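You operate a simulated robot arm through the tools that you are given. There is no shell and no other tool. Be economical: measure what you need, move in short steps, check, and stop when the job is done.

You run a simulated two-armed robot. Do the job below in one go: nothing can be reset, and whatever is moved stays where it is left.

Task
Wipe up the spill on the assembly table with the rag and put it back.

Only the result counts: the job must be done as asked and must still hold three seconds after the hand-in. Knocking over, shifting, dropping, spilling or breaking anything else fails it.

Robot
Two 7-joint arms with two-finger parallel grippers on one trunk, on a base that drives. Base frame: it is fixed to the floor where the robot stands at the start and does not move with it; the origin is under the middle of the robot, x ahead of it, y to its left, z up; the surface under the hand at the start is at about z = 84. Lengths are in cm, angles in rad, forces in N, time in s.
The left shoulder is at the start at [2, 11.3, 117.2], the right one opposite. With the tool pointing down near the work surface each hand reaches from about 24 to 60 cm from the robot's upright axis, wherever it stands, measured 20 degrees to its own side. Payload 1.57 kg a hand.
Tool frame (each hand has its own): the origin (TCP) lies between the finger pads and is the grasp point; the fingertips stand 3 cm ahead of it; z points along the fingers, y is the line along which they close. The gripper opens to 8 cm. The fingers are 1.7 cm wide and 1.2 cm thick; the gripper's body (4 by 8.2 cm) begins 8 cm behind the TCP.
Orientation is that of the tool frame in the base frame, as a unit quaternion [x, y, z, w]. With the fingers straight down and closing along the base's y, the tool's x points along the base's -x, its y along +y and its z along -z.

Tools
- The arms move only by the tool drive_tool. It takes "left_commands", "right_commands" or both (then of equal length, played together; a hand with none holds still); each is a list of rows, each a list of 7 numbers: the shift along the tool's x, y, z in cm, then the turn, a rotation vector about the tool's x, y, z in degrees, then the opening, from 0 (shut) to 1 (fully open). In form: [[dx, dy, dz, ax, ay, az, claw], ...]. A call has 1 to 12 rows; each row is the pose to reach, as a shift and turn from the pose commanded when the call began, along the tool's axes at that moment. Each row takes 0.2 s and may step no farther than 5 cm and 0.15 rad from the row before; otherwise, or with a gripper value out of range, the whole call is refused. Where a pose cannot be reached the arm comes as near as it can. A force on the tool above 40 N (or 10 N above the force at the start of the call, whichever is more), or a blocked arm, ends the call early, and 0.2 s more pass. Each finger travels about 4.5 cm/s and halts on what it meets, pressing with about 39 N; the grip force reading is that of the motor and also rises with nothing between the fingers. The clock runs only during rows and for 0.2 s after the last one: add rows that repeat a pose to give the fingers time. The reply holds the time, the measured pose of the TCP, the force on the tool along the base axes, the opening and the grip force, in the units named above and with some noise, with the torque about the TCP (base axes, N m) and any sound that the robot's microphone picked up.
- Cameras (640 x 400 px; columns grow to the right, rows downward): "scene" is now at [9.53, 1.09, 129.19]; the picture's right is [0.12, -0.99, 0.00], its down [-0.64, -0.07, -0.77] and it looks along [0.76, 0.09, -0.64] (base axes); focal length 254 px, centre (320, 200). "left" rides on the left gripper at [7.2, 0.7, -12.2] in its tool frame; the picture's right is [-0.09, 1.00, 0.00], its down [-0.84, -0.08, -0.54] and it looks along [-0.54, -0.05, 0.84] (tool axes); focal length 238 px, centre (320, 200). "right" rides on the right gripper at [7.2, -0.7, -12.2] in its tool frame; the picture's right is [0.09, 1.00, 0.00], its down [-0.84, 0.08, -0.54] and it looks along [-0.54, 0.05, 0.84] (tool axes); focal length 238 px, centre (320, 200). There is no depth. A picture from a camera that has moved, and an enlarged one, comes with that camera's place and axes in the base frame and with its lens.
- capture(camera): a new picture of that camera. The clock stands still meanwhile.
- lift_body(by): slides the trunk up (or, below 0, down) by that many cm; the arms and the scene camera ride with it, the base frame stays. It gives what a move gives, with no picture.
- base_move(legs): drives the robot by 1 to 6 legs, each [ahead, left, turn to the left] in cm, cm and rad, along the robot's own axes; the way and the turn of a leg run together, so that a leg with both is an arc; at most 150 cm and 3.142 rad a leg. The arms and the cameras ride along, it lands a little off, and it stops where it bumps. It gives what a move gives.
- head_to(pan, tilt): turns the head with the scene camera to pan (to the left, within 1.396 rad either way) and tilt (down, from -0.506 to 1.204), counted from straight ahead of the robot. It gives what a move gives.
- close_up(camera, box): a new picture of the part [left, top, right, bottom] of that camera's present view, enlarged. The clock stands still meanwhile.
- hand_in(): hands the job in; it is judged then, once.

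Go step by step. Nothing tells you exact positions but the pictures and the camera data: compare them with the known pose of the tool, close in by small moves and look again before you grip or let go. The budget is 120 turns and 108 pictures, counting those below and the enlarged ones. Unless the task says otherwise, let go and move clear before handing in, and close with one line.

The tools are called after "Call:" by a JSON object that holds its "fn" and its "kwargs". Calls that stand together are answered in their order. drive_tool: Moves the arms, as the interface text tells. Its arguments: {"type":"object","properties":{"left_commands":{"type":"array"},"right_commands":{"type":"array"}},"required":[]} The other tools are called the same way: lift_body (by) slides the trunk up or down; base_move (legs) drives the base; head_to (pan, tilt) turns the head that bears the scene camera; capture (camera) takes a picture; close_up (camera, box) takes an enlarged picture of a part of a camera's view; hand_in () hands the job in.

At the start:

```text
t: 0.0
left_tcp_pos: [46.12, 30.91, 110.51]
left_tcp_rot: [0.0, 1.0, -0.001, 0.0]
left_wrist_force: [-0.3, -0.7, 0.4]
left_torque: [-0.01, -0.03, -0.02]
left_grip_width: 8.01
left_finger_force: 0.0
right_tcp_pos: [45.8, -6.92, 108.39]
right_tcp_rot: [0.0, 1.0, 0.0, 0.0]
right_wrist_force: [-0.2, 0.2, 0.6]
right_torque: [0.0, -0.01, 0.0]
right_grip_width: 8.0
right_finger_force: 0.1
trunk travel left (down, up): [-22.5, 34.5]
robot x, y, heading: [0.03, 0.14, 0.001]
head pan, tilt: [0.117, 0.696]
```

scene: 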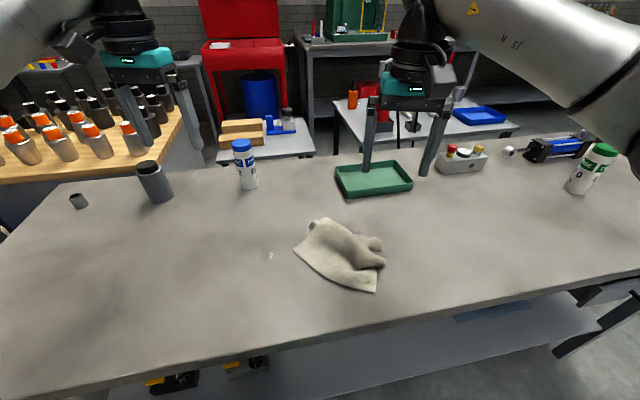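
right: 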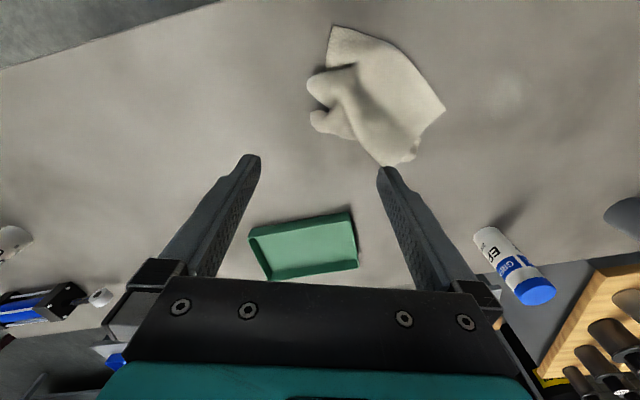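
left: 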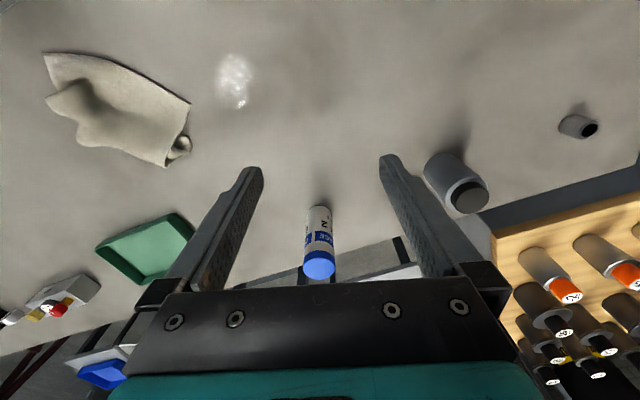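

The rag lies ahead at about (45, 1), and a clear puddle seems to lie at about (42, 18). I'll look closer at both before moving.

Call:
{"fn": "close_up", "kwargs": {"camera": "scene", "box": [220, 190, 420, 315]}}

Call:
{"fn": "close_up", "kwargs": {"camera": "left", "box": [20, 20, 340, 220]}}

Call:
{"fn": "close_up", "kwargs": {"camera": "right", "box": [260, 0, 580, 200]}}

```text
3.20 times, centred on (320, 252) of scene
camera zoom: at [9.53, 1.09, 129.19], right [0.12, -0.99, 0.0], down [-0.64, -0.07, -0.77], along [0.76, 0.09, -0.64], focal length 813 px, centre (320, 32)
```

zoom: 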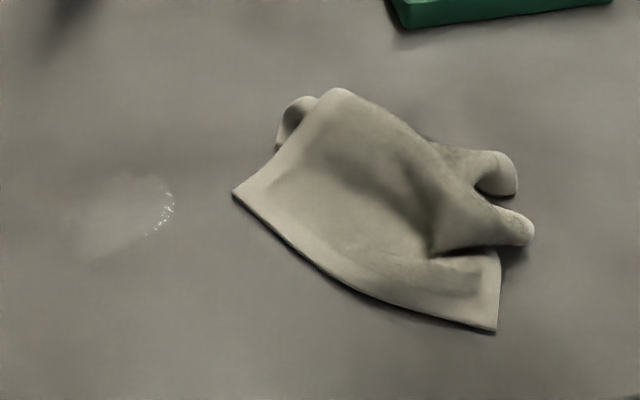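

```text
2.00 times, centred on (180, 120) of left
camera zoom: at [38.94, 31.49, 122.74], right [0.09, 1.0, 0.0], down [0.84, -0.08, 0.54], along [0.54, -0.05, -0.84], focal length 477 px, centre (600, 360)
```

zoom: 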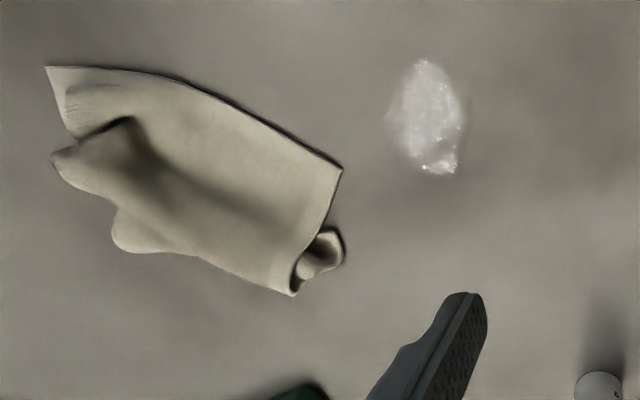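

```text
2.00 times, centred on (420, 100) of right
camera zoom: at [38.46, -7.69, 120.57], right [-0.09, 1.0, 0.0], down [0.84, 0.08, 0.54], along [0.54, 0.05, -0.84], focal length 477 px, centre (120, 400)
```

zoom: 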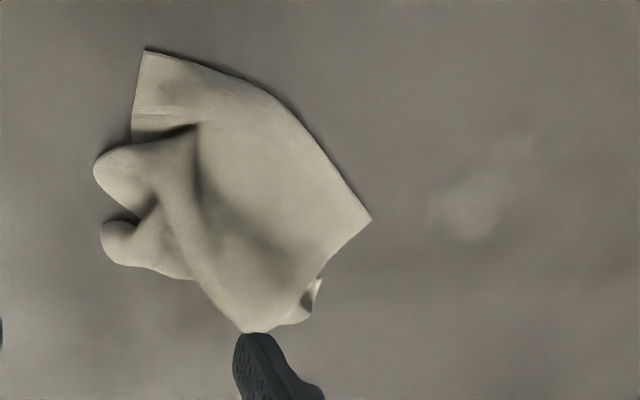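

The puddle spans about x 38–46, y 15–22. The rag is creased, with a fold standing up at about (42, -6, 87). I'll turn the right hand so it closes across that fold, hover it for a closer look, and move the left hand aside.

Call:
{"fn": "drive_tool", "kwargs": {"right_commands": [[0.4, -0.3, 0.6, 0, 0, -8.2, 1], [0.8, -0.6, 1.2, 0, 0, -16.4, 1], [1.2, -0.9, 1.8, 0, 0, -24.6, 1], [1.6, -1.2, 2.4, 0, 0, -32.8, 1], [2, -1.5, 3, 0, 0, -41, 1], [2.4, -1.8, 3.6, 0, 0, -49.2, 1], [2.8, -2.1, 4.2, 0, 0, -57.4, 1], [3.2, -2.4, 5, 0, 0, -65.6, 1], [3.5, -2.7, 6, 0, 0, -73.8, 1], [3.8, -3, 7, 0, 0, -82, 1], [3.8, -3, 7, 0, 0, -90, 1], [3.8, -3, 7, 0, 0, -90, 1]], "left_commands": [[0, 1, -1, 0, 0, 0, 1], [0, 2, -2, 0, 0, 0, 1], [0, 3, -3, 0, 0, 0, 1], [0, 4, -4, 0, 0, 0, 1], [0, 5, -5, 0, 0, 0, 1], [0, 6, -5, 0, 0, 0, 1], [0, 7, -5, 0, 0, 0, 1], [0, 8, -5, 0, 0, 0, 1], [0, 8, -5, 0, 0, 0, 1], [0, 8, -5, 0, 0, 0, 1], [0, 8, -5, 0, 0, 0, 1], [0, 8, -5, 0, 0, 0, 1]]}}

Call:
{"fn": "capture", "kwargs": {"camera": "right"}}

Call:
{"fn": "capture", "kwargs": {"camera": "scene"}}

```text
t: 2.6
left_tcp_pos: [46.01, 38.57, 115.83]
left_tcp_rot: [0.0, 1.0, 0.001, 0.0]
left_wrist_force: [-0.2, -0.7, 0.0]
left_torque: [0.07, -0.02, -0.01]
left_grip_width: 7.99
left_finger_force: 0.0
right_tcp_pos: [33.17, -7.26, 100.08]
right_tcp_rot: [-0.628, 0.777, -0.048, 0.018]
right_wrist_force: [-0.1, -0.1, 0.4]
right_torque: [0.02, -0.02, 0.0]
right_grip_width: 7.97
right_finger_force: 0.0
right hand out of reach, approached as far as the arm can: row 8, 9, 10, 11, 12
trunk travel left (down, up): [-22.5, 34.5]
robot x, y, heading: [-0.29, 0.25, 0.003]
head pan, tilt: [0.117, 0.696]
```

```text
101 pictures are left
camera right: at [31.21, -13.82, 112.44], right [-0.99, 0.11, -0.09], down [0.05, 0.86, 0.5], along [0.14, 0.49, -0.86], focal length 238 px, centre (320, 200)
```

right: 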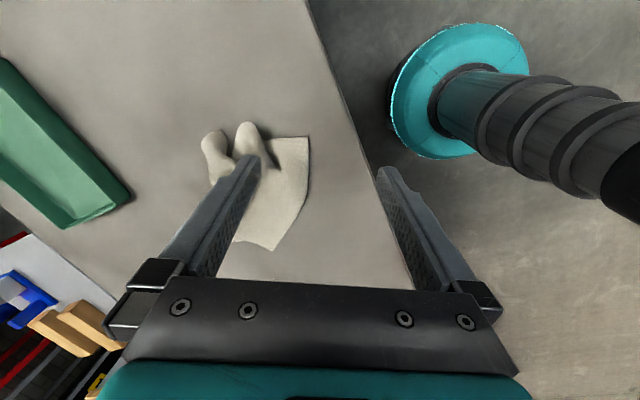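

```text
100 pictures are left
camera scene: at [9.42, 0.84, 129.2], right [0.12, -0.99, 0.0], down [-0.64, -0.07, -0.77], along [0.76, 0.09, -0.64], focal length 254 px, centre (320, 200)
```

scene: 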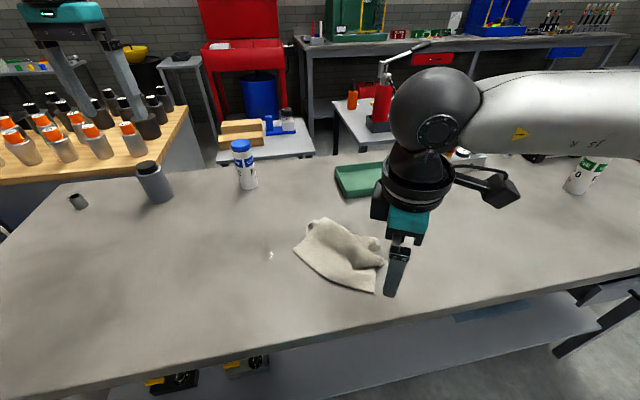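

That yaw direction runs into the arm's limit. I'll use this view to check the folds before turning the hand back.

Call:
{"fn": "close_up", "kwargs": {"camera": "right", "box": [160, 100, 352, 260]}}

Call:
{"fn": "close_up", "kwargs": {"camera": "scene", "box": [280, 205, 400, 305]}}

Call:
{"fn": "drive_tool", "kwargs": {"right_commands": [[0, 0, -0.8, 0, 0, 8, 1], [0, 0, -1.6, 0, 0, 16, 1], [0, 0, -2.4, 0, 0, 24, 1], [0, 0, -3, 0, 0, 32, 1], [0, 0, -3, 0, 0, 40, 1], [0, 0, -3, 0, 0, 40, 1]]}}

```text
2.50 times, centred on (256, 180) of right
camera zoom: at [31.21, -13.82, 112.44], right [-0.99, 0.11, -0.09], down [0.05, 0.86, 0.5], along [0.14, 0.49, -0.86], focal length 596 px, centre (480, 250)
```

zoom: 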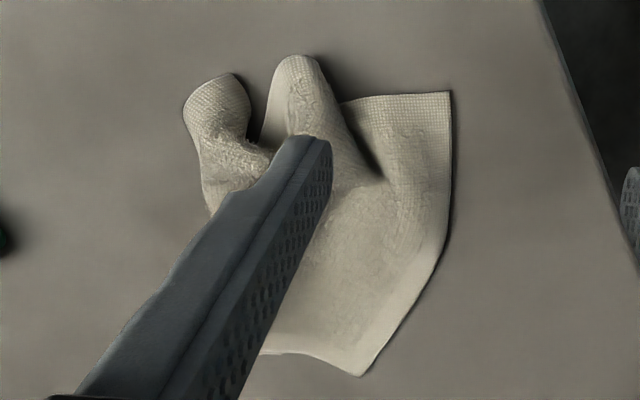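

```text
4.00 times, centred on (340, 255) of scene
camera zoom: at [9.42, 0.84, 129.2], right [0.12, -0.99, 0.0], down [-0.64, -0.07, -0.77], along [0.76, 0.09, -0.64], focal length 1016 px, centre (240, -20)
```

zoom: 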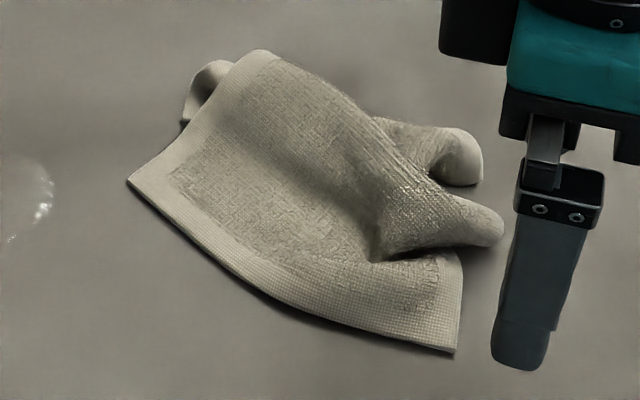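

```text
t: 4.0
left_tcp_pos: [46.02, 38.88, 115.55]
left_tcp_rot: [0.0, 1.0, 0.0, -0.001]
left_wrist_force: [0.7, 0.4, 0.7]
left_torque: [0.04, -0.03, -0.04]
left_grip_width: 7.98
left_finger_force: 0.0
right_tcp_pos: [33.05, -6.96, 102.98]
right_tcp_rot: [-0.324, 0.945, -0.041, 0.031]
right_wrist_force: [0.3, -0.2, 0.5]
right_torque: [0.03, 0.0, 0.01]
right_grip_width: 8.0
right_finger_force: 0.1
trunk travel left (down, up): [-22.5, 34.5]
robot x, y, heading: [-0.04, -0.14, 0.001]
head pan, tilt: [0.117, 0.696]
```

The raised fold runs diagonally from about (42.7, -8) to (46.4, -3). I'll hover over its middle at a yaw of about -50° so the fingers close across it.

Call:
{"fn": "drive_tool", "kwargs": {"right_commands": [[-2, -1.2, 0.3, -1.5, 0.3, -3, 0.8], [-4, -2.4, 0.6, -3, 0.6, -6, 0.65], [-6, -3.6, 1, -4.5, 0.9, -9, 0.65], [-8, -4.6, 2.5, -5.8, 1.2, -12.2, 0.65], [-9.43, -5.47, 4, -5.8, 1.2, -12.2, 0.65], [-9.43, -5.47, 5.87, -5.8, 1.2, -12.2, 0.65], [-9.43, -5.47, 5.87, -5.8, 1.2, -12.2, 0.65]]}}

Call:
{"fn": "capture", "kwargs": {"camera": "right"}}

Call:
{"fn": "capture", "kwargs": {"camera": "scene"}}

```text
t: 5.6
left_tcp_pos: [46.19, 38.92, 115.54]
left_tcp_rot: [0.0, 1.0, -0.001, 0.0]
left_wrist_force: [-0.1, -0.4, 0.9]
left_torque: [0.01, -0.01, -0.01]
left_grip_width: 8.02
left_finger_force: 0.1
right_tcp_pos: [44.22, -5.67, 97.82]
right_tcp_rot: [-0.424, 0.906, 0.0, 0.001]
right_wrist_force: [-0.1, 0.6, 0.2]
right_torque: [0.0, 0.03, 0.0]
right_grip_width: 5.19
right_finger_force: 0.0
trunk travel left (down, up): [-22.5, 34.5]
robot x, y, heading: [0.1, 0.18, 0.002]
head pan, tilt: [0.117, 0.696]
```

```text
97 pictures are left
camera right: at [40.13, -11.66, 110.1], right [-0.82, 0.57, 0.0], down [0.48, 0.69, 0.54], along [0.31, 0.45, -0.84], focal length 238 px, centre (320, 200)
```

right: 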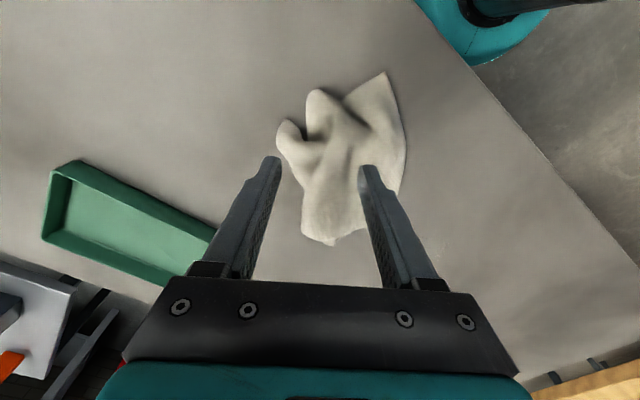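

```text
96 pictures are left
camera scene: at [9.53, 1.1, 129.19], right [0.12, -0.99, 0.0], down [-0.64, -0.07, -0.77], along [0.76, 0.09, -0.64], focal length 254 px, centre (320, 200)
```

scene: 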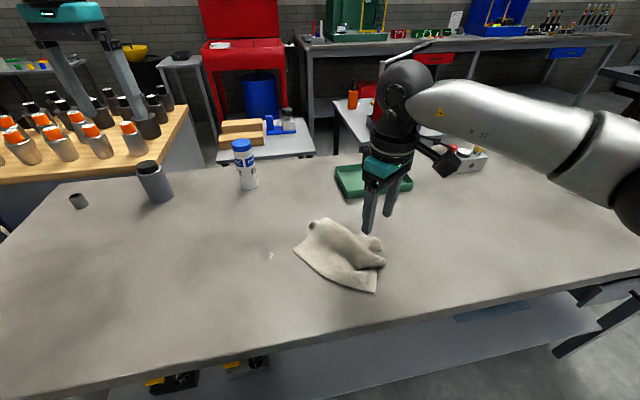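

Call:
{"fn": "close_up", "kwargs": {"camera": "right", "box": [256, 60, 416, 160]}}

```text
4.00 times, centred on (336, 110) of right
camera zoom: at [40.13, -11.66, 110.1], right [-0.82, 0.57, 0.0], down [0.48, 0.69, 0.54], along [0.31, 0.45, -0.84], focal length 953 px, centre (256, 560)
```

zoom: 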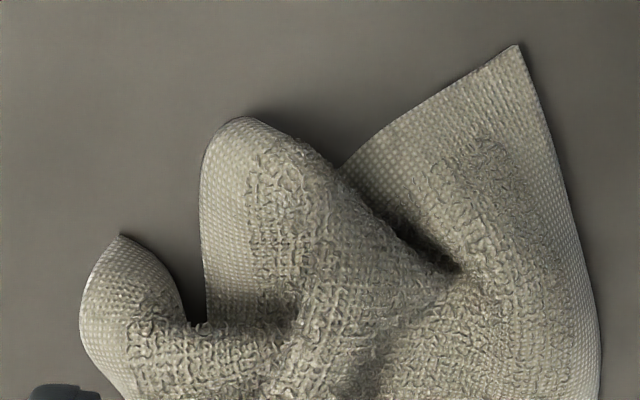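

The fold's centre is about 1 cm off my descent line. I'll shift to straddle it, with fingers in the notch and the valley, and come partway down.

Call:
{"fn": "drive_tool", "kwargs": {"right_commands": [[0.6, 0.5, 1.5, 0, 0, 0, 0.6], [1.2, 1.0, 3, 0, 0, 0, 0.6], [1.2, 1.0, 4.5, 0, 0, 0, 0.6], [1.2, 1.0, 5.8, 0, 0, 0, 0.6], [1.2, 1.0, 5.8, 0, 0, 0, 0.6]]}}

Call:
{"fn": "close_up", "kwargs": {"camera": "right", "box": [224, 50, 416, 200]}}

Call:
{"fn": "close_up", "kwargs": {"camera": "scene", "box": [280, 180, 440, 305]}}

```text
t: 6.8
left_tcp_pos: [46.13, 38.87, 115.62]
left_tcp_rot: [0.0, 1.0, 0.0, 0.001]
left_wrist_force: [-0.3, -0.1, 0.0]
left_torque: [0.0, 0.05, -0.01]
left_grip_width: 8.01
left_finger_force: 0.0
right_tcp_pos: [42.8, -5.96, 92.15]
right_tcp_rot: [-0.424, 0.906, 0.0, 0.0]
right_wrist_force: [0.1, 0.2, 0.9]
right_torque: [0.03, 0.01, 0.01]
right_grip_width: 4.82
right_finger_force: 0.0
trunk travel left (down, up): [-22.5, 34.5]
robot x, y, heading: [-0.04, -0.06, -0.0]
head pan, tilt: [0.117, 0.696]
```

```text
2.67 times, centred on (320, 125) of right
camera zoom: at [38.63, -11.97, 104.33], right [-0.82, 0.57, 0.0], down [0.48, 0.69, 0.54], along [0.31, 0.45, -0.84], focal length 636 px, centre (320, 400)
```

zoom: 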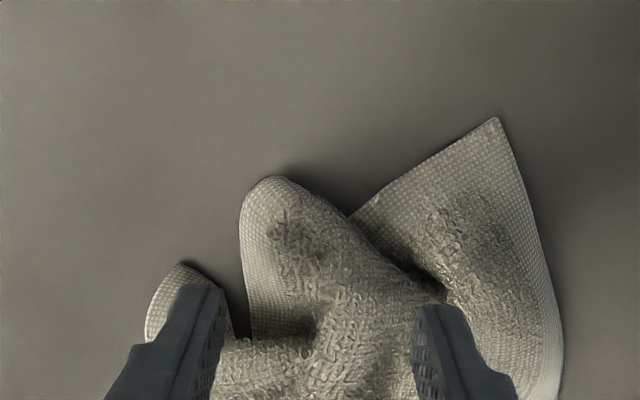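

```text
3.20 times, centred on (360, 242) of scene
camera zoom: at [9.53, 1.09, 129.19], right [0.12, -0.99, 0.0], down [-0.64, -0.07, -0.77], along [0.76, 0.09, -0.64], focal length 813 px, centre (192, 64)
```

zoom: 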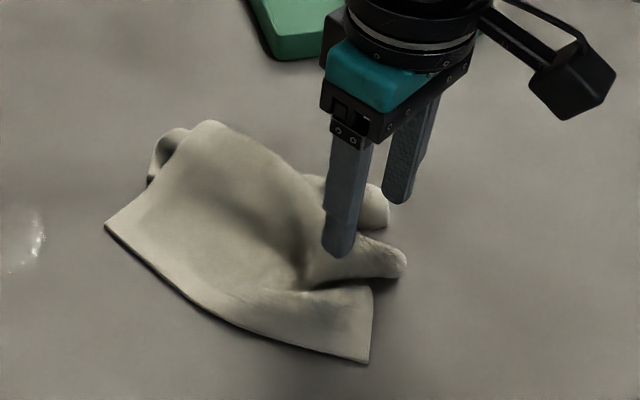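

The fingers line up with the notch and the valley on either side of the fold. I'm descending to grip height.

Call:
{"fn": "drive_tool", "kwargs": {"right_commands": [[0.1, 0.2, 1.5, 0, 0, 0, 0.6], [0.1, 0.2, 2.8, 0, 0, 0, 0.6], [0.1, 0.2, 3.8, 0, 0, 0, 0.6], [0.1, 0.2, 4.3, 0, 0, 0, 0.6], [0.1, 0.2, 4.3, 0, 0, 0, 0.6]]}}

Call:
{"fn": "close_up", "kwargs": {"camera": "right", "box": [224, 50, 416, 200]}}

Call:
{"fn": "close_up", "kwargs": {"camera": "scene", "box": [280, 180, 440, 305]}}

```text
t: 8.0
left_tcp_pos: [46.12, 38.84, 115.46]
left_tcp_rot: [0.0, 1.0, 0.0, 0.0]
left_wrist_force: [-0.2, 0.7, 0.1]
left_torque: [0.01, 0.0, 0.0]
left_grip_width: 8.0
left_finger_force: 0.0
right_tcp_pos: [42.49, -5.86, 87.92]
right_tcp_rot: [-0.425, 0.905, 0.001, 0.002]
right_wrist_force: [-0.7, -0.3, 2.4]
right_torque: [0.06, 0.06, 0.0]
right_grip_width: 4.81
right_finger_force: 0.2
trunk travel left (down, up): [-22.5, 34.5]
robot x, y, heading: [-0.01, 0.12, 0.0]
head pan, tilt: [0.117, 0.696]
```

```text
2.67 times, centred on (320, 125) of right
camera zoom: at [38.37, -11.89, 100.01], right [-0.82, 0.57, 0.0], down [0.47, 0.69, 0.54], along [0.31, 0.45, -0.84], focal length 636 px, centre (320, 400)
```

zoom: 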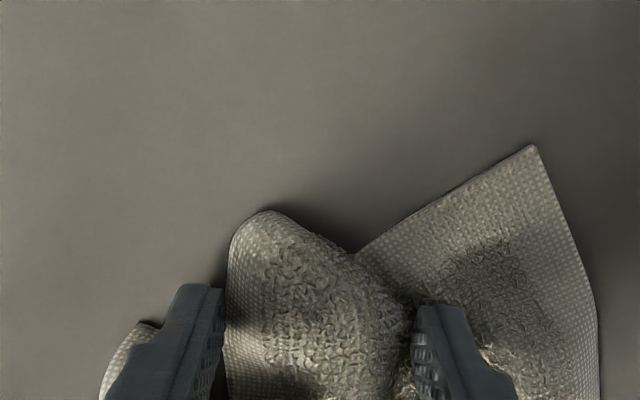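

```text
3.20 times, centred on (360, 242) of scene
camera zoom: at [9.52, 1.1, 129.2], right [0.12, -0.99, 0.0], down [-0.64, -0.07, -0.77], along [0.76, 0.09, -0.64], focal length 813 px, centre (192, 64)
```

zoom: 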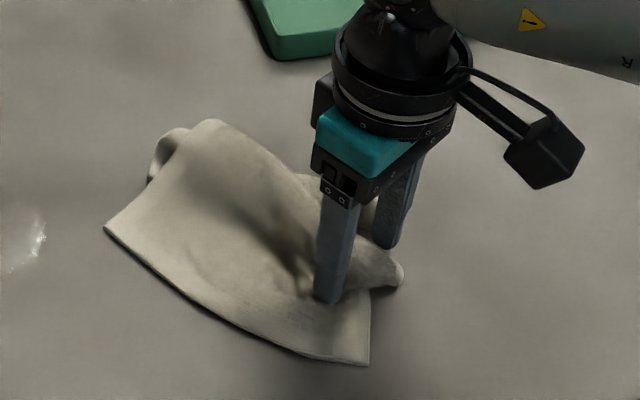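

The fold sits between the fingers, so I'll close on it and lift slightly to test the hold.

Call:
{"fn": "drive_tool", "kwargs": {"right_commands": [[0, 0, 0, 0, 0, 0, 0.4], [0, 0, 0, 0, 0, 0, 0.2], [0, 0, 0, 0, 0, 0, 0], [0, 0, 0, 0, 0, 0, 0], [0, 0, 0, 0, 0, 0, 0], [0, 0, 0, 0, 0, 0, 0]]}}

Call:
{"fn": "drive_tool", "kwargs": {"right_commands": [[0, 0, -1, 0, 0, 0, 0], [0, 0, -2, 0, 0, 0, 0], [0, 0, -3, 0, 0, 0, 0], [0, 0, -3, 0, 0, 0, 0]]}}

Call:
{"fn": "capture", "kwargs": {"camera": "scene"}}

Call:
{"fn": "capture", "kwargs": {"camera": "right"}}

```text
t: 9.4
left_tcp_pos: [46.05, 38.86, 115.55]
left_tcp_rot: [0.0, 1.0, 0.0, 0.0]
left_wrist_force: [0.7, 0.7, 0.1]
left_torque: [0.01, 0.03, -0.02]
left_grip_width: 7.96
left_finger_force: 0.0
right_tcp_pos: [42.54, -5.89, 87.92]
right_tcp_rot: [-0.424, 0.905, 0.001, 0.002]
right_wrist_force: [-0.4, 1.1, 3.0]
right_torque: [0.06, -0.02, -0.01]
right_grip_width: 1.03
right_finger_force: 27.9
trunk travel left (down, up): [-22.5, 34.5]
robot x, y, heading: [0.08, -0.25, 0.008]
head pan, tilt: [0.117, 0.696]
```

```text
t: 10.4
left_tcp_pos: [46.14, 38.86, 115.55]
left_tcp_rot: [-0.001, 1.0, 0.0, 0.001]
left_wrist_force: [0.1, -0.2, -0.5]
left_torque: [-0.02, 0.0, -0.02]
left_grip_width: 8.0
left_finger_force: 0.0
right_tcp_pos: [42.48, -5.79, 90.9]
right_tcp_rot: [-0.423, 0.906, -0.001, 0.0]
right_wrist_force: [0.2, -0.2, 0.6]
right_torque: [-0.05, 0.0, -0.05]
right_grip_width: 1.04
right_finger_force: 28.4
trunk travel left (down, up): [-22.5, 34.5]
robot x, y, heading: [-0.09, -0.02, 0.002]
head pan, tilt: [0.117, 0.696]
```

```text
90 pictures are left
camera scene: at [9.53, 1.09, 129.19], right [0.12, -0.99, 0.0], down [-0.64, -0.07, -0.77], along [0.76, 0.09, -0.64], focal length 254 px, centre (320, 200)
```

scene: 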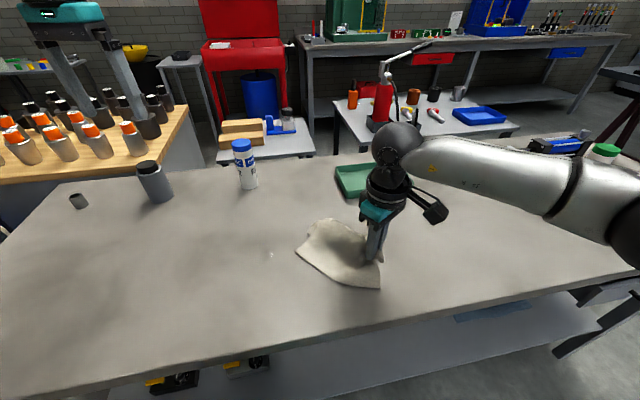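

```text
89 pictures are left
camera right: at [38.36, -11.88, 103.04], right [-0.82, 0.57, 0.0], down [0.48, 0.69, 0.54], along [0.31, 0.45, -0.84], focal length 238 px, centre (320, 200)
```

right: 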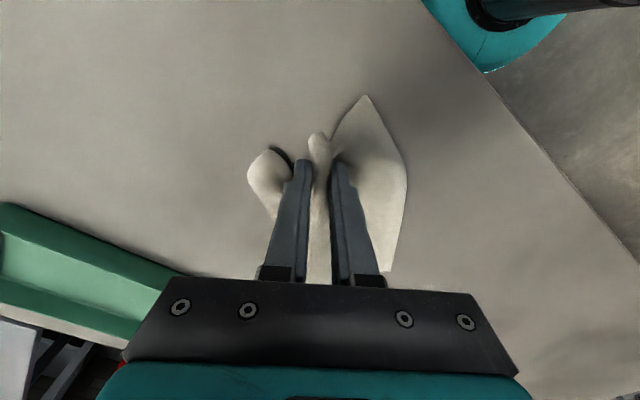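

The cloth is gripped and lifts. I'll raise it clear of the table, start carrying it toward the spill, and look.

Call:
{"fn": "drive_tool", "kwargs": {"right_commands": [[0, 0, -3, 0, 0, 0, 0], [0, 0, -6, 0, 0, 0, 0], [0, 0, -9, 0, 0, 0, 0], [-2.3, 1.9, -11, 0, 0, 0, 0], [-4.6, 3.8, -11, 0, 0, 0, 0], [-6.9, 5.8, -11, 0, 0, 0, 0], [-9.2, 7.7, -11, 0, 0, 0, 0], [-9.2, 7.7, -11, 0, 0, 0, 0]]}}

Call:
{"fn": "capture", "kwargs": {"camera": "scene"}}

Call:
{"fn": "capture", "kwargs": {"camera": "left"}}

```text
t: 12.2
left_tcp_pos: [46.15, 38.92, 115.5]
left_tcp_rot: [0.0, 1.0, 0.0, 0.0]
left_wrist_force: [-0.2, 1.1, 0.1]
left_torque: [0.0, 0.0, -0.01]
left_grip_width: 8.01
left_finger_force: 0.1
right_tcp_pos: [42.55, 6.12, 101.9]
right_tcp_rot: [-0.424, 0.906, 0.0, 0.001]
right_wrist_force: [0.4, 0.1, -0.3]
right_torque: [-0.03, -0.03, -0.03]
right_grip_width: 1.04
right_finger_force: 28.3
trunk travel left (down, up): [-22.5, 34.5]
robot x, y, heading: [0.08, 0.25, 0.001]
head pan, tilt: [0.117, 0.696]
```

```text
88 pictures are left
camera scene: at [9.53, 1.07, 129.19], right [0.12, -0.99, 0.0], down [-0.64, -0.07, -0.77], along [0.76, 0.09, -0.64], focal length 254 px, centre (320, 200)
```

scene: 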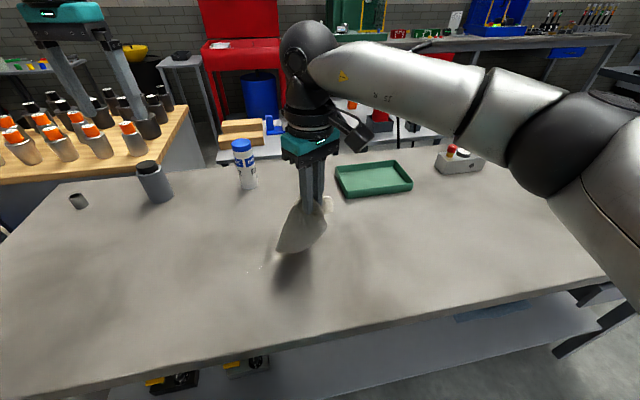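

```text
87 pictures are left
camera left: at [38.89, 39.46, 127.72], right [0.09, 1.0, 0.0], down [0.84, -0.08, 0.54], along [0.54, -0.05, -0.84], focal length 238 px, centre (320, 200)
```

left: 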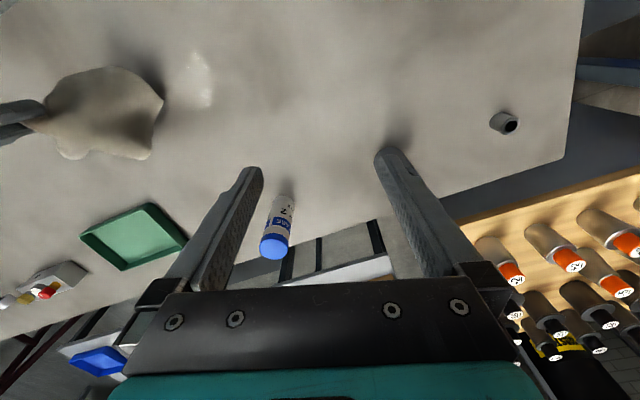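

The rag hangs securely and the spill is still at about (42, 18). I'll lower the rag so its body drapes over the spill.

Call:
{"fn": "drive_tool", "kwargs": {"right_commands": [[-2.1, 2.1, 0, 0, 0, 0, 0], [-4.2, 4.17, 1.5, 0, 0, 0, 0], [-4.2, 4.17, 4.5, 0, 0, 0, 0], [-4.2, 4.17, 7.5, 0, 0, 0, 0], [-4.2, 4.17, 10, 0, 0, 0, 0], [-4.2, 4.17, 12, 0, 0, 0, 0], [-4.2, 4.17, 13, 0, 0, 0, 0], [-4.2, 4.17, 13, 0, 0, 0, 0]]}}

Call:
{"fn": "capture", "kwargs": {"camera": "scene"}}

Call:
{"fn": "capture", "kwargs": {"camera": "left"}}

```text
t: 14.0
left_tcp_pos: [46.15, 38.88, 115.53]
left_tcp_rot: [-0.001, 1.0, -0.001, 0.0]
left_wrist_force: [0.4, 0.2, -0.4]
left_torque: [-0.04, -0.02, -0.02]
left_grip_width: 8.02
left_finger_force: 0.1
right_tcp_pos: [41.97, 12.1, 88.85]
right_tcp_rot: [-0.424, 0.906, 0.0, 0.001]
right_wrist_force: [0.1, 0.1, -0.6]
right_torque: [-0.02, -0.01, 0.01]
right_grip_width: 1.03
right_finger_force: 28.3
trunk travel left (down, up): [-22.5, 34.5]
robot x, y, heading: [0.01, -0.0, 0.001]
head pan, tilt: [0.117, 0.696]
```

```text
86 pictures are left
camera scene: at [9.53, 1.09, 129.19], right [0.12, -0.99, 0.0], down [-0.64, -0.07, -0.77], along [0.76, 0.09, -0.64], focal length 254 px, centre (320, 200)
```

scene: 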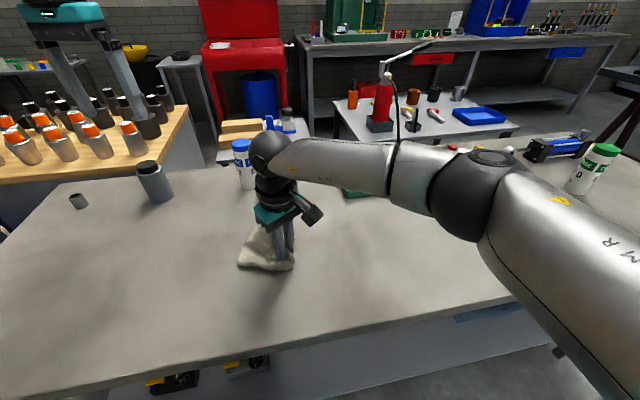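

```text
85 pictures are left
camera left: at [38.89, 39.48, 127.71], right [0.09, 1.0, 0.0], down [0.84, -0.08, 0.54], along [0.54, -0.05, -0.84], focal length 238 px, centre (320, 200)
```

left: 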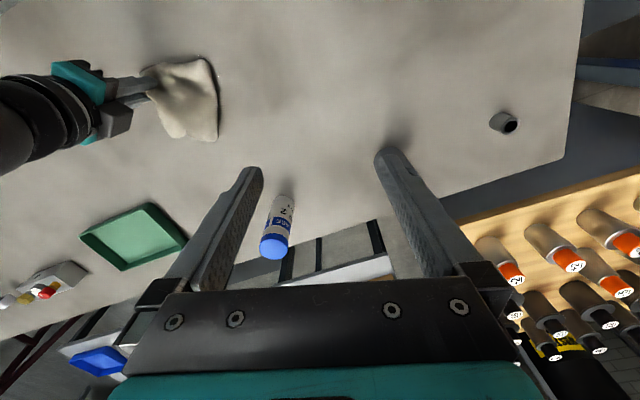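

The rag now covers most of the spill. I'll press lightly and wipe back and forth, advancing across the patch.

Call:
{"fn": "drive_tool", "kwargs": {"right_commands": [[0, 0, 0.8, 0, 0, 0, 0], [1.8, 3.71, 0.9, 0, 0, 0, 0], [-0.77, 0.64, 0.9, 0, 0, 0, 0], [-3.33, -2.42, 0.9, 0, 0, 0, 0], [-5.63, -0.5, 0.9, 0, 0, 0, 0], [-3.06, 2.57, 0.9, 0, 0, 0, 0], [-0.5, 5.63, 0.9, 0, 0, 0, 0], [-2.79, 7.56, 0.9, 0, 0, 0, 0], [-5.36, 4.49, 0.9, 0, 0, 0, 0], [-7.93, 1.43, 0.9, 0, 0, 0, 0], [-7.93, 1.43, 0.9, 0, 0, 0, 0]]}}

Call:
{"fn": "capture", "kwargs": {"camera": "left"}}

Call:
{"fn": "capture", "kwargs": {"camera": "scene"}}

```text
t: 16.4
left_tcp_pos: [46.14, 38.75, 115.5]
left_tcp_rot: [0.001, 1.0, 0.0, 0.0]
left_wrist_force: [-0.6, -0.2, 0.6]
left_torque: [-0.01, -0.02, -0.02]
left_grip_width: 8.01
left_finger_force: 0.0
right_tcp_pos: [43.77, 17.21, 88.09]
right_tcp_rot: [-0.425, 0.905, 0.001, 0.001]
right_wrist_force: [-0.7, 0.7, 4.2]
right_torque: [-0.01, -0.03, -0.02]
right_grip_width: 1.04
right_finger_force: 27.7
right hand out of reach, approached as far as the arm can: row 4, 5, 9, 10, 11
trunk travel left (down, up): [-22.5, 34.5]
robot x, y, heading: [-0.18, -0.11, 0.002]
head pan, tilt: [0.117, 0.696]
```

```text
84 pictures are left
camera left: at [38.89, 39.45, 127.72], right [0.09, 1.0, 0.0], down [0.84, -0.08, 0.54], along [0.54, -0.05, -0.84], focal length 238 px, centre (320, 200)
```

left: 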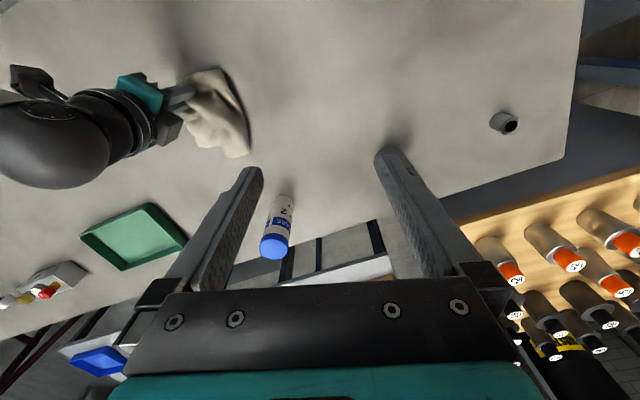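

```text
83 pictures are left
camera scene: at [9.53, 1.07, 129.19], right [0.12, -0.99, 0.0], down [-0.64, -0.07, -0.77], along [0.76, 0.09, -0.64], focal length 254 px, centre (320, 200)
```

scene: 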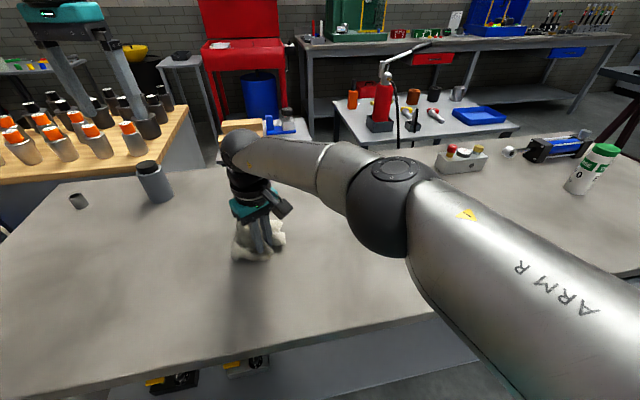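

Far corners strain the right arm's reach, but the rag is being dragged over the patch properly. I'll make another set of strokes over the near and left parts.

Call:
{"fn": "drive_tool", "kwargs": {"right_commands": [[2.57, 3.06, 0.1, 0, 0, 0, 0], [5.14, 6.13, 0.1, 0, 0, 0, 0], [2.84, 8.05, 0.1, 0, 0, 0, 0], [0.27, 4.99, 0.1, 0, 0, 0, 0], [-1.66, 2.69, 0.1, 0, 0, 0, 0], [2.57, 3.06, 0.1, 0, 0, 0, 0], [6.67, 4.84, 0.1, 0, 0, 0, 0], [4.87, 1.14, 0.1, 0, 0, 0, 0], [2.3, -1.93, 0.1, 0, 0, 0, 0], [4.6, -3.86, 0.1, 0, 0, 0, 0], [7.2, -0.8, 0.1, 0, 0, 0, 0]]}}

Call:
{"fn": "drive_tool", "kwargs": {"right_commands": [[0, 0, -3, 0, 0, 0, 0], [0, 0, -7, 0, 0, 0, 0], [2.5, -2, -10, 0, 0, 0, 0], [5.5, -4.5, -12, 0, 0, 0, 0], [8, -6.5, -12, 0, 0, 0, 0], [8, -6.5, -12, 0, 0, 0, 0]]}}

Call:
{"fn": "capture", "kwargs": {"camera": "left"}}

Call:
{"fn": "close_up", "kwargs": {"camera": "left", "box": [80, 20, 336, 180]}}

Call:
{"fn": "close_up", "kwargs": {"camera": "scene", "box": [180, 180, 380, 305]}}

```text
t: 18.8
left_tcp_pos: [45.95, 38.83, 115.61]
left_tcp_rot: [0.0, 1.0, 0.0, 0.0]
left_wrist_force: [0.1, -0.1, -0.3]
left_torque: [-0.02, 0.0, 0.02]
left_grip_width: 7.97
left_finger_force: 0.0
right_tcp_pos: [39.52, 11.23, 88.0]
right_tcp_rot: [-0.424, 0.905, 0.001, 0.001]
right_wrist_force: [1.5, 1.3, 5.4]
right_torque: [0.0, 0.0, -0.03]
right_grip_width: 1.01
right_finger_force: 28.3
right hand out of reach, approached as far as the arm can: row 4, 5
trunk travel left (down, up): [-22.5, 34.5]
robot x, y, heading: [-0.2, 0.03, 0.007]
head pan, tilt: [0.117, 0.696]
```

```text
t: 20.2
left_tcp_pos: [46.11, 38.98, 115.49]
left_tcp_rot: [0.0, 1.0, 0.0, 0.0]
left_wrist_force: [-0.6, 0.1, -0.1]
left_torque: [0.0, -0.01, -0.01]
left_grip_width: 8.0
left_finger_force: 0.1
right_tcp_pos: [39.49, 0.93, 99.9]
right_tcp_rot: [-0.425, 0.905, 0.002, 0.0]
right_wrist_force: [-0.8, -1.2, 0.0]
right_torque: [-0.01, -0.02, 0.0]
right_grip_width: 1.02
right_finger_force: 28.1
trunk travel left (down, up): [-22.5, 34.5]
robot x, y, heading: [-0.06, -0.04, 0.004]
head pan, tilt: [0.117, 0.696]
```

```text
82 pictures are left
camera left: at [38.89, 39.5, 127.7], right [0.09, 1.0, 0.0], down [0.84, -0.08, 0.54], along [0.54, -0.05, -0.84], focal length 238 px, centre (320, 200)
```

left: 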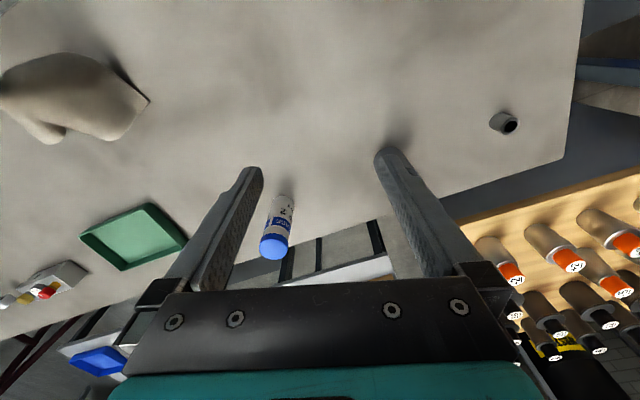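

```text
2.50 times, centred on (208, 100) of left
camera zoom: at [38.89, 39.5, 127.7], right [0.09, 1.0, 0.0], down [0.84, -0.08, 0.54], along [0.54, -0.05, -0.84], focal length 596 px, centre (600, 450)
```

zoom: 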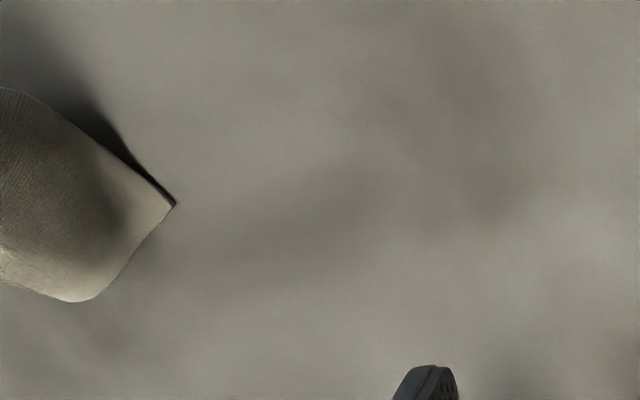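

```text
3.20 times, centred on (280, 242) of scene
camera zoom: at [9.53, 1.12, 129.19], right [0.12, -0.99, 0.0], down [-0.64, -0.08, -0.77], along [0.76, 0.09, -0.64], focal length 813 px, centre (448, 64)
```

zoom: 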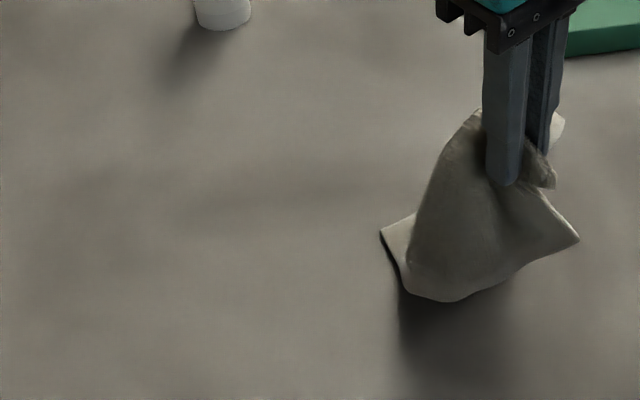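

The spill appears gone. I'll lay the rag back in its old place, lowering it and pulling it slightly toward -y to spread it, and bring the left camera back to its first viewpoint to check for residue.

Call:
{"fn": "drive_tool", "kwargs": {"right_commands": [[-0.09, -3.84, 0, 0, 0, 0, 0], [-0.09, -3.84, 3, 0, 0, 0, 0], [-0.09, -3.84, 6, 0, 0, 0, 0], [0.5, -4.4, 8.5, 0, 0, 0, 0], [1.5, -5.2, 10.5, 0, 0, 0, 0], [2.5, -6, 11.5, 0, 0, 0, 0], [3.28, -6.66, 11.8, 0, 0, 0, 0], [3.28, -6.66, 11.8, 0, 0, 0, 0]], "left_commands": [[0, -1, 1, 0, 0, 0, 1], [0, -2, 2, 0, 0, 0, 1], [0, -3, 3, 0, 0, 0, 1], [0, -4, 4, 0, 0, 0, 1], [0, -5, 5, 0, 0, 0, 1], [0, -6, 5, 0, 0, 0, 1], [0, -8, 5, 0, 0, 0, 1], [0, -8, 5, 0, 0, 0, 1]]}}

Call:
{"fn": "capture", "kwargs": {"camera": "left"}}

Call:
{"fn": "close_up", "kwargs": {"camera": "left", "box": [20, 20, 340, 220]}}

Call:
{"fn": "close_up", "kwargs": {"camera": "scene", "box": [220, 190, 420, 315]}}

```text
t: 22.0
left_tcp_pos: [46.11, 30.87, 110.66]
left_tcp_rot: [-0.001, 1.0, 0.0, 0.0]
left_wrist_force: [0.2, 0.7, -0.4]
left_torque: [0.02, 0.01, 0.01]
left_grip_width: 7.99
left_finger_force: 0.0
right_tcp_pos: [42.55, -5.86, 88.12]
right_tcp_rot: [-0.425, 0.905, 0.001, 0.002]
right_wrist_force: [0.8, 0.0, 1.4]
right_torque: [0.02, -0.02, -0.06]
right_grip_width: 1.02
right_finger_force: 27.8
trunk travel left (down, up): [-22.5, 34.5]
robot x, y, heading: [0.07, -0.16, -0.001]
head pan, tilt: [0.117, 0.696]
```

```text
79 pictures are left
camera left: at [38.9, 31.46, 122.77], right [0.09, 1.0, 0.0], down [0.84, -0.08, 0.54], along [0.54, -0.05, -0.84], focal length 238 px, centre (320, 200)
```

left: 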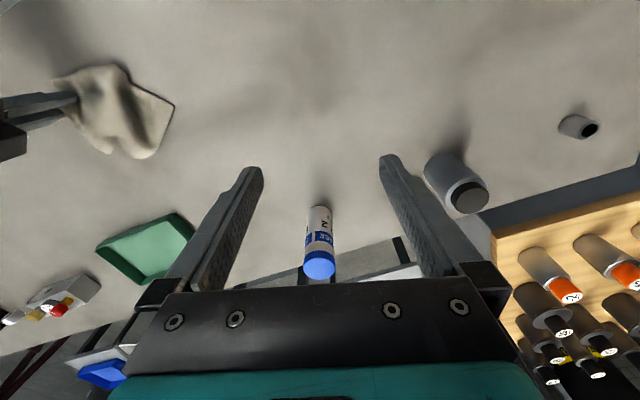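

```text
2.00 times, centred on (180, 120) of left
camera zoom: at [38.9, 31.46, 122.77], right [0.09, 1.0, 0.0], down [0.84, -0.08, 0.54], along [0.54, -0.05, -0.84], focal length 477 px, centre (600, 360)
```

zoom: 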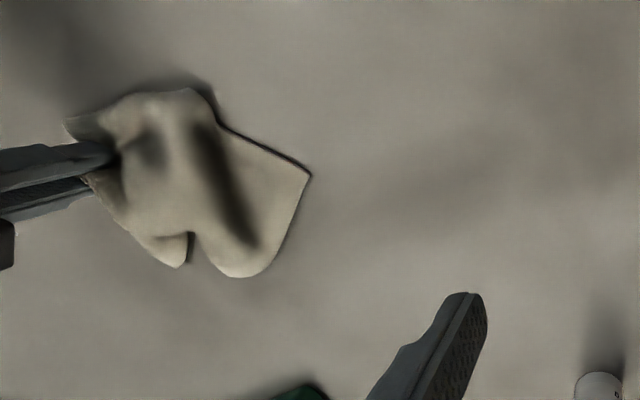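

```text
3.20 times, centred on (320, 252) of scene
camera zoom: at [9.53, 1.1, 129.2], right [0.12, -0.99, 0.0], down [-0.64, -0.07, -0.77], along [0.76, 0.09, -0.64], focal length 813 px, centre (320, 32)
```

zoom: 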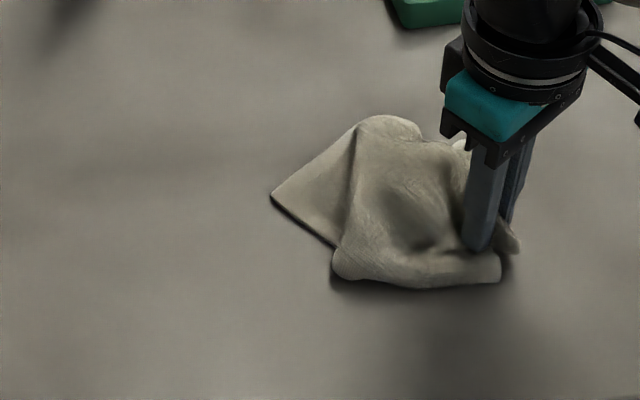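

From the first viewpoint the table is clean, and the rag lies where it started. I'll open gently and withdraw straight up.

Call:
{"fn": "drive_tool", "kwargs": {"right_commands": [[0, 0, 0, 0, 0, 0, 0.2], [0, 0, 0, 0, 0, 0, 0.4], [0, 0, 0, 0, 0, 0, 0.5], [0, 0, 0, 0, 0, 0, 0.5], [0, 0, -1, 0, 0, 0, 0.5], [0, 0, -3, 0, 0, 0, 0.5], [0, 0, -6, 0, 0, 0, 0.5], [0, 0, -10, 0, 0, 0, 0.5], [0, 0, -14, 0, 0, 0, 0.5], [3, -3, -18, 0, 0, 0, 0.5], [5, -6, -18, 0, 0, 0, 0.5], [5, -6, -18, 0, 0, 0, 0.5]]}}

Call:
{"fn": "capture", "kwargs": {"camera": "scene"}}

Call:
{"fn": "close_up", "kwargs": {"camera": "left", "box": [20, 20, 340, 220]}}

Call:
{"fn": "close_up", "kwargs": {"camera": "scene", "box": [220, 190, 420, 315]}}

```text
refused: row 10 steps farther than a row can; nothing moved
```

```text
76 pictures are left
camera scene: at [9.53, 1.1, 129.2], right [0.12, -0.99, 0.0], down [-0.64, -0.07, -0.77], along [0.76, 0.09, -0.64], focal length 254 px, centre (320, 200)
```

scene: 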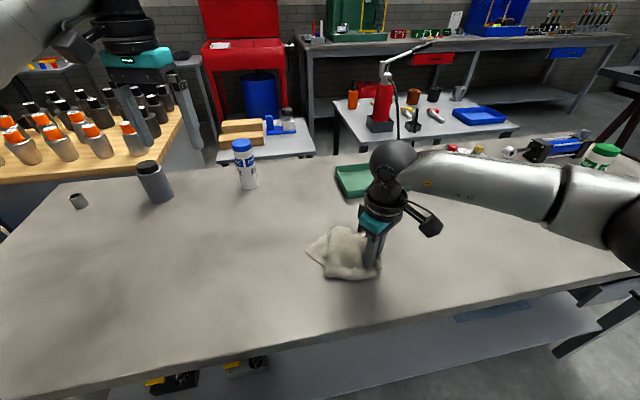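

```text
2.00 times, centred on (180, 120) of left
camera zoom: at [38.9, 31.46, 122.77], right [0.09, 1.0, 0.0], down [0.84, -0.08, 0.54], along [0.54, -0.05, -0.84], focal length 477 px, centre (600, 360)
```

zoom: 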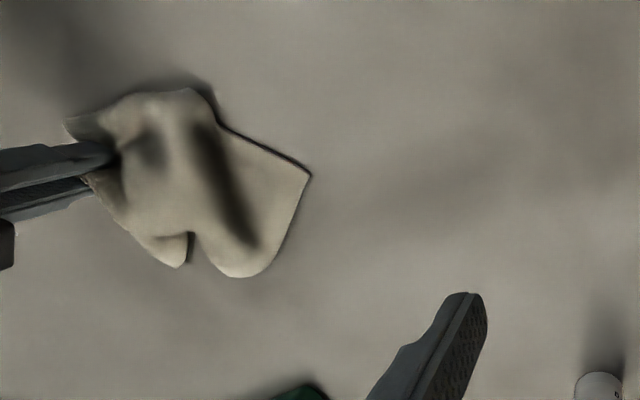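

```text
3.20 times, centred on (320, 252) of scene
camera zoom: at [9.53, 1.1, 129.2], right [0.12, -0.99, 0.0], down [-0.64, -0.07, -0.77], along [0.76, 0.09, -0.64], focal length 813 px, centre (320, 32)
```

zoom: 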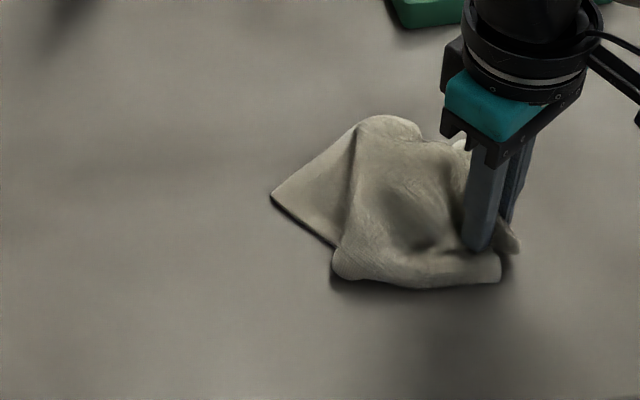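

The call was refused because one step was too large, so nothing moved and the rag is still held. I'll repeat the release with smaller steps.

Call:
{"fn": "drive_tool", "kwargs": {"right_commands": [[0, 0, 0, 0, 0, 0, 0.2], [0, 0, 0, 0, 0, 0, 0.4], [0, 0, 0, 0, 0, 0, 0.5], [0, 0, 0, 0, 0, 0, 0.5], [0, 0, -1, 0, 0, 0, 0.5], [0, 0, -3, 0, 0, 0, 0.5], [0, 0, -6, 0, 0, 0, 0.5], [0, 0, -10, 0, 0, 0, 0.5], [0, 0, -14, 0, 0, 0, 0.5], [2, -2, -17, 0, 0, 0, 0.5], [4, -4, -18, 0, 0, 0, 0.5], [4, -4, -18, 0, 0, 0, 0.5]]}}

Call:
{"fn": "capture", "kwargs": {"camera": "scene"}}

Call:
{"fn": "close_up", "kwargs": {"camera": "left", "box": [20, 20, 340, 220]}}

Call:
{"fn": "close_up", "kwargs": {"camera": "scene", "box": [220, 190, 420, 315]}}

```text
t: 24.6
left_tcp_pos: [46.07, 30.92, 110.6]
left_tcp_rot: [0.0, 1.0, 0.0, 0.0]
left_wrist_force: [-0.1, 0.5, -0.7]
left_torque: [-0.02, -0.01, 0.01]
left_grip_width: 8.01
left_finger_force: 0.1
right_tcp_pos: [42.97, -11.55, 106.13]
right_tcp_rot: [-0.424, 0.906, 0.001, 0.001]
right_wrist_force: [0.1, 1.1, -0.6]
right_torque: [-0.02, 0.0, 0.03]
right_grip_width: 4.02
right_finger_force: 0.1
trunk travel left (down, up): [-22.5, 34.5]
robot x, y, heading: [-0.2, 0.14, -0.001]
head pan, tilt: [0.117, 0.696]
```

```text
73 pictures are left
camera scene: at [9.54, 1.11, 129.19], right [0.12, -0.99, 0.0], down [-0.64, -0.07, -0.77], along [0.76, 0.09, -0.64], focal length 254 px, centre (320, 200)
```

scene: 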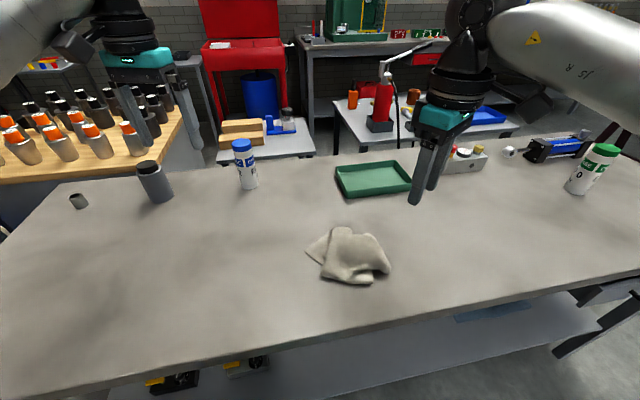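

```text
2.00 times, centred on (180, 120) of left
camera zoom: at [38.91, 31.49, 122.76], right [0.09, 1.0, 0.0], down [0.84, -0.08, 0.54], along [0.54, -0.05, -0.84], focal length 477 px, centre (600, 360)
```

zoom: 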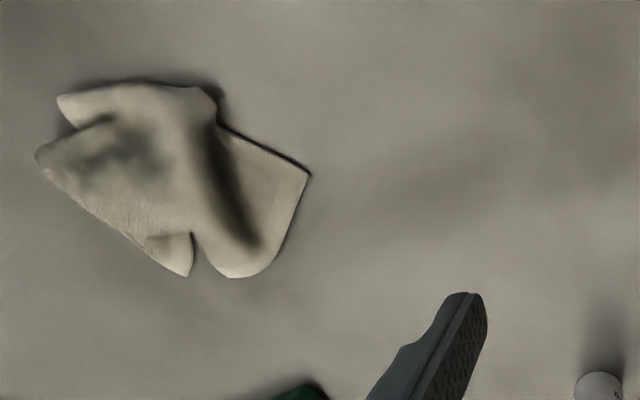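

```text
3.20 times, centred on (320, 252) of scene
camera zoom: at [9.54, 1.11, 129.19], right [0.12, -0.99, 0.0], down [-0.64, -0.07, -0.77], along [0.76, 0.09, -0.64], focal length 813 px, centre (320, 32)
```

zoom: 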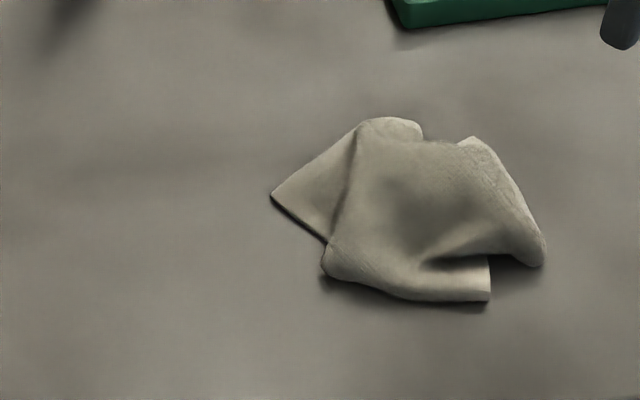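

The spill is gone, the rag lies back in its place, everything else is undisturbed, and both hands are clear. I'm handing in.

Call:
{"fn": "hand_in", "kwargs": {}}

```text
The job is handed in.
```

I wiped up the spill and laid the rag back about where it started, within 1–2 cm and folded a little differently; no residue shows in the pictures and nothing else was moved.
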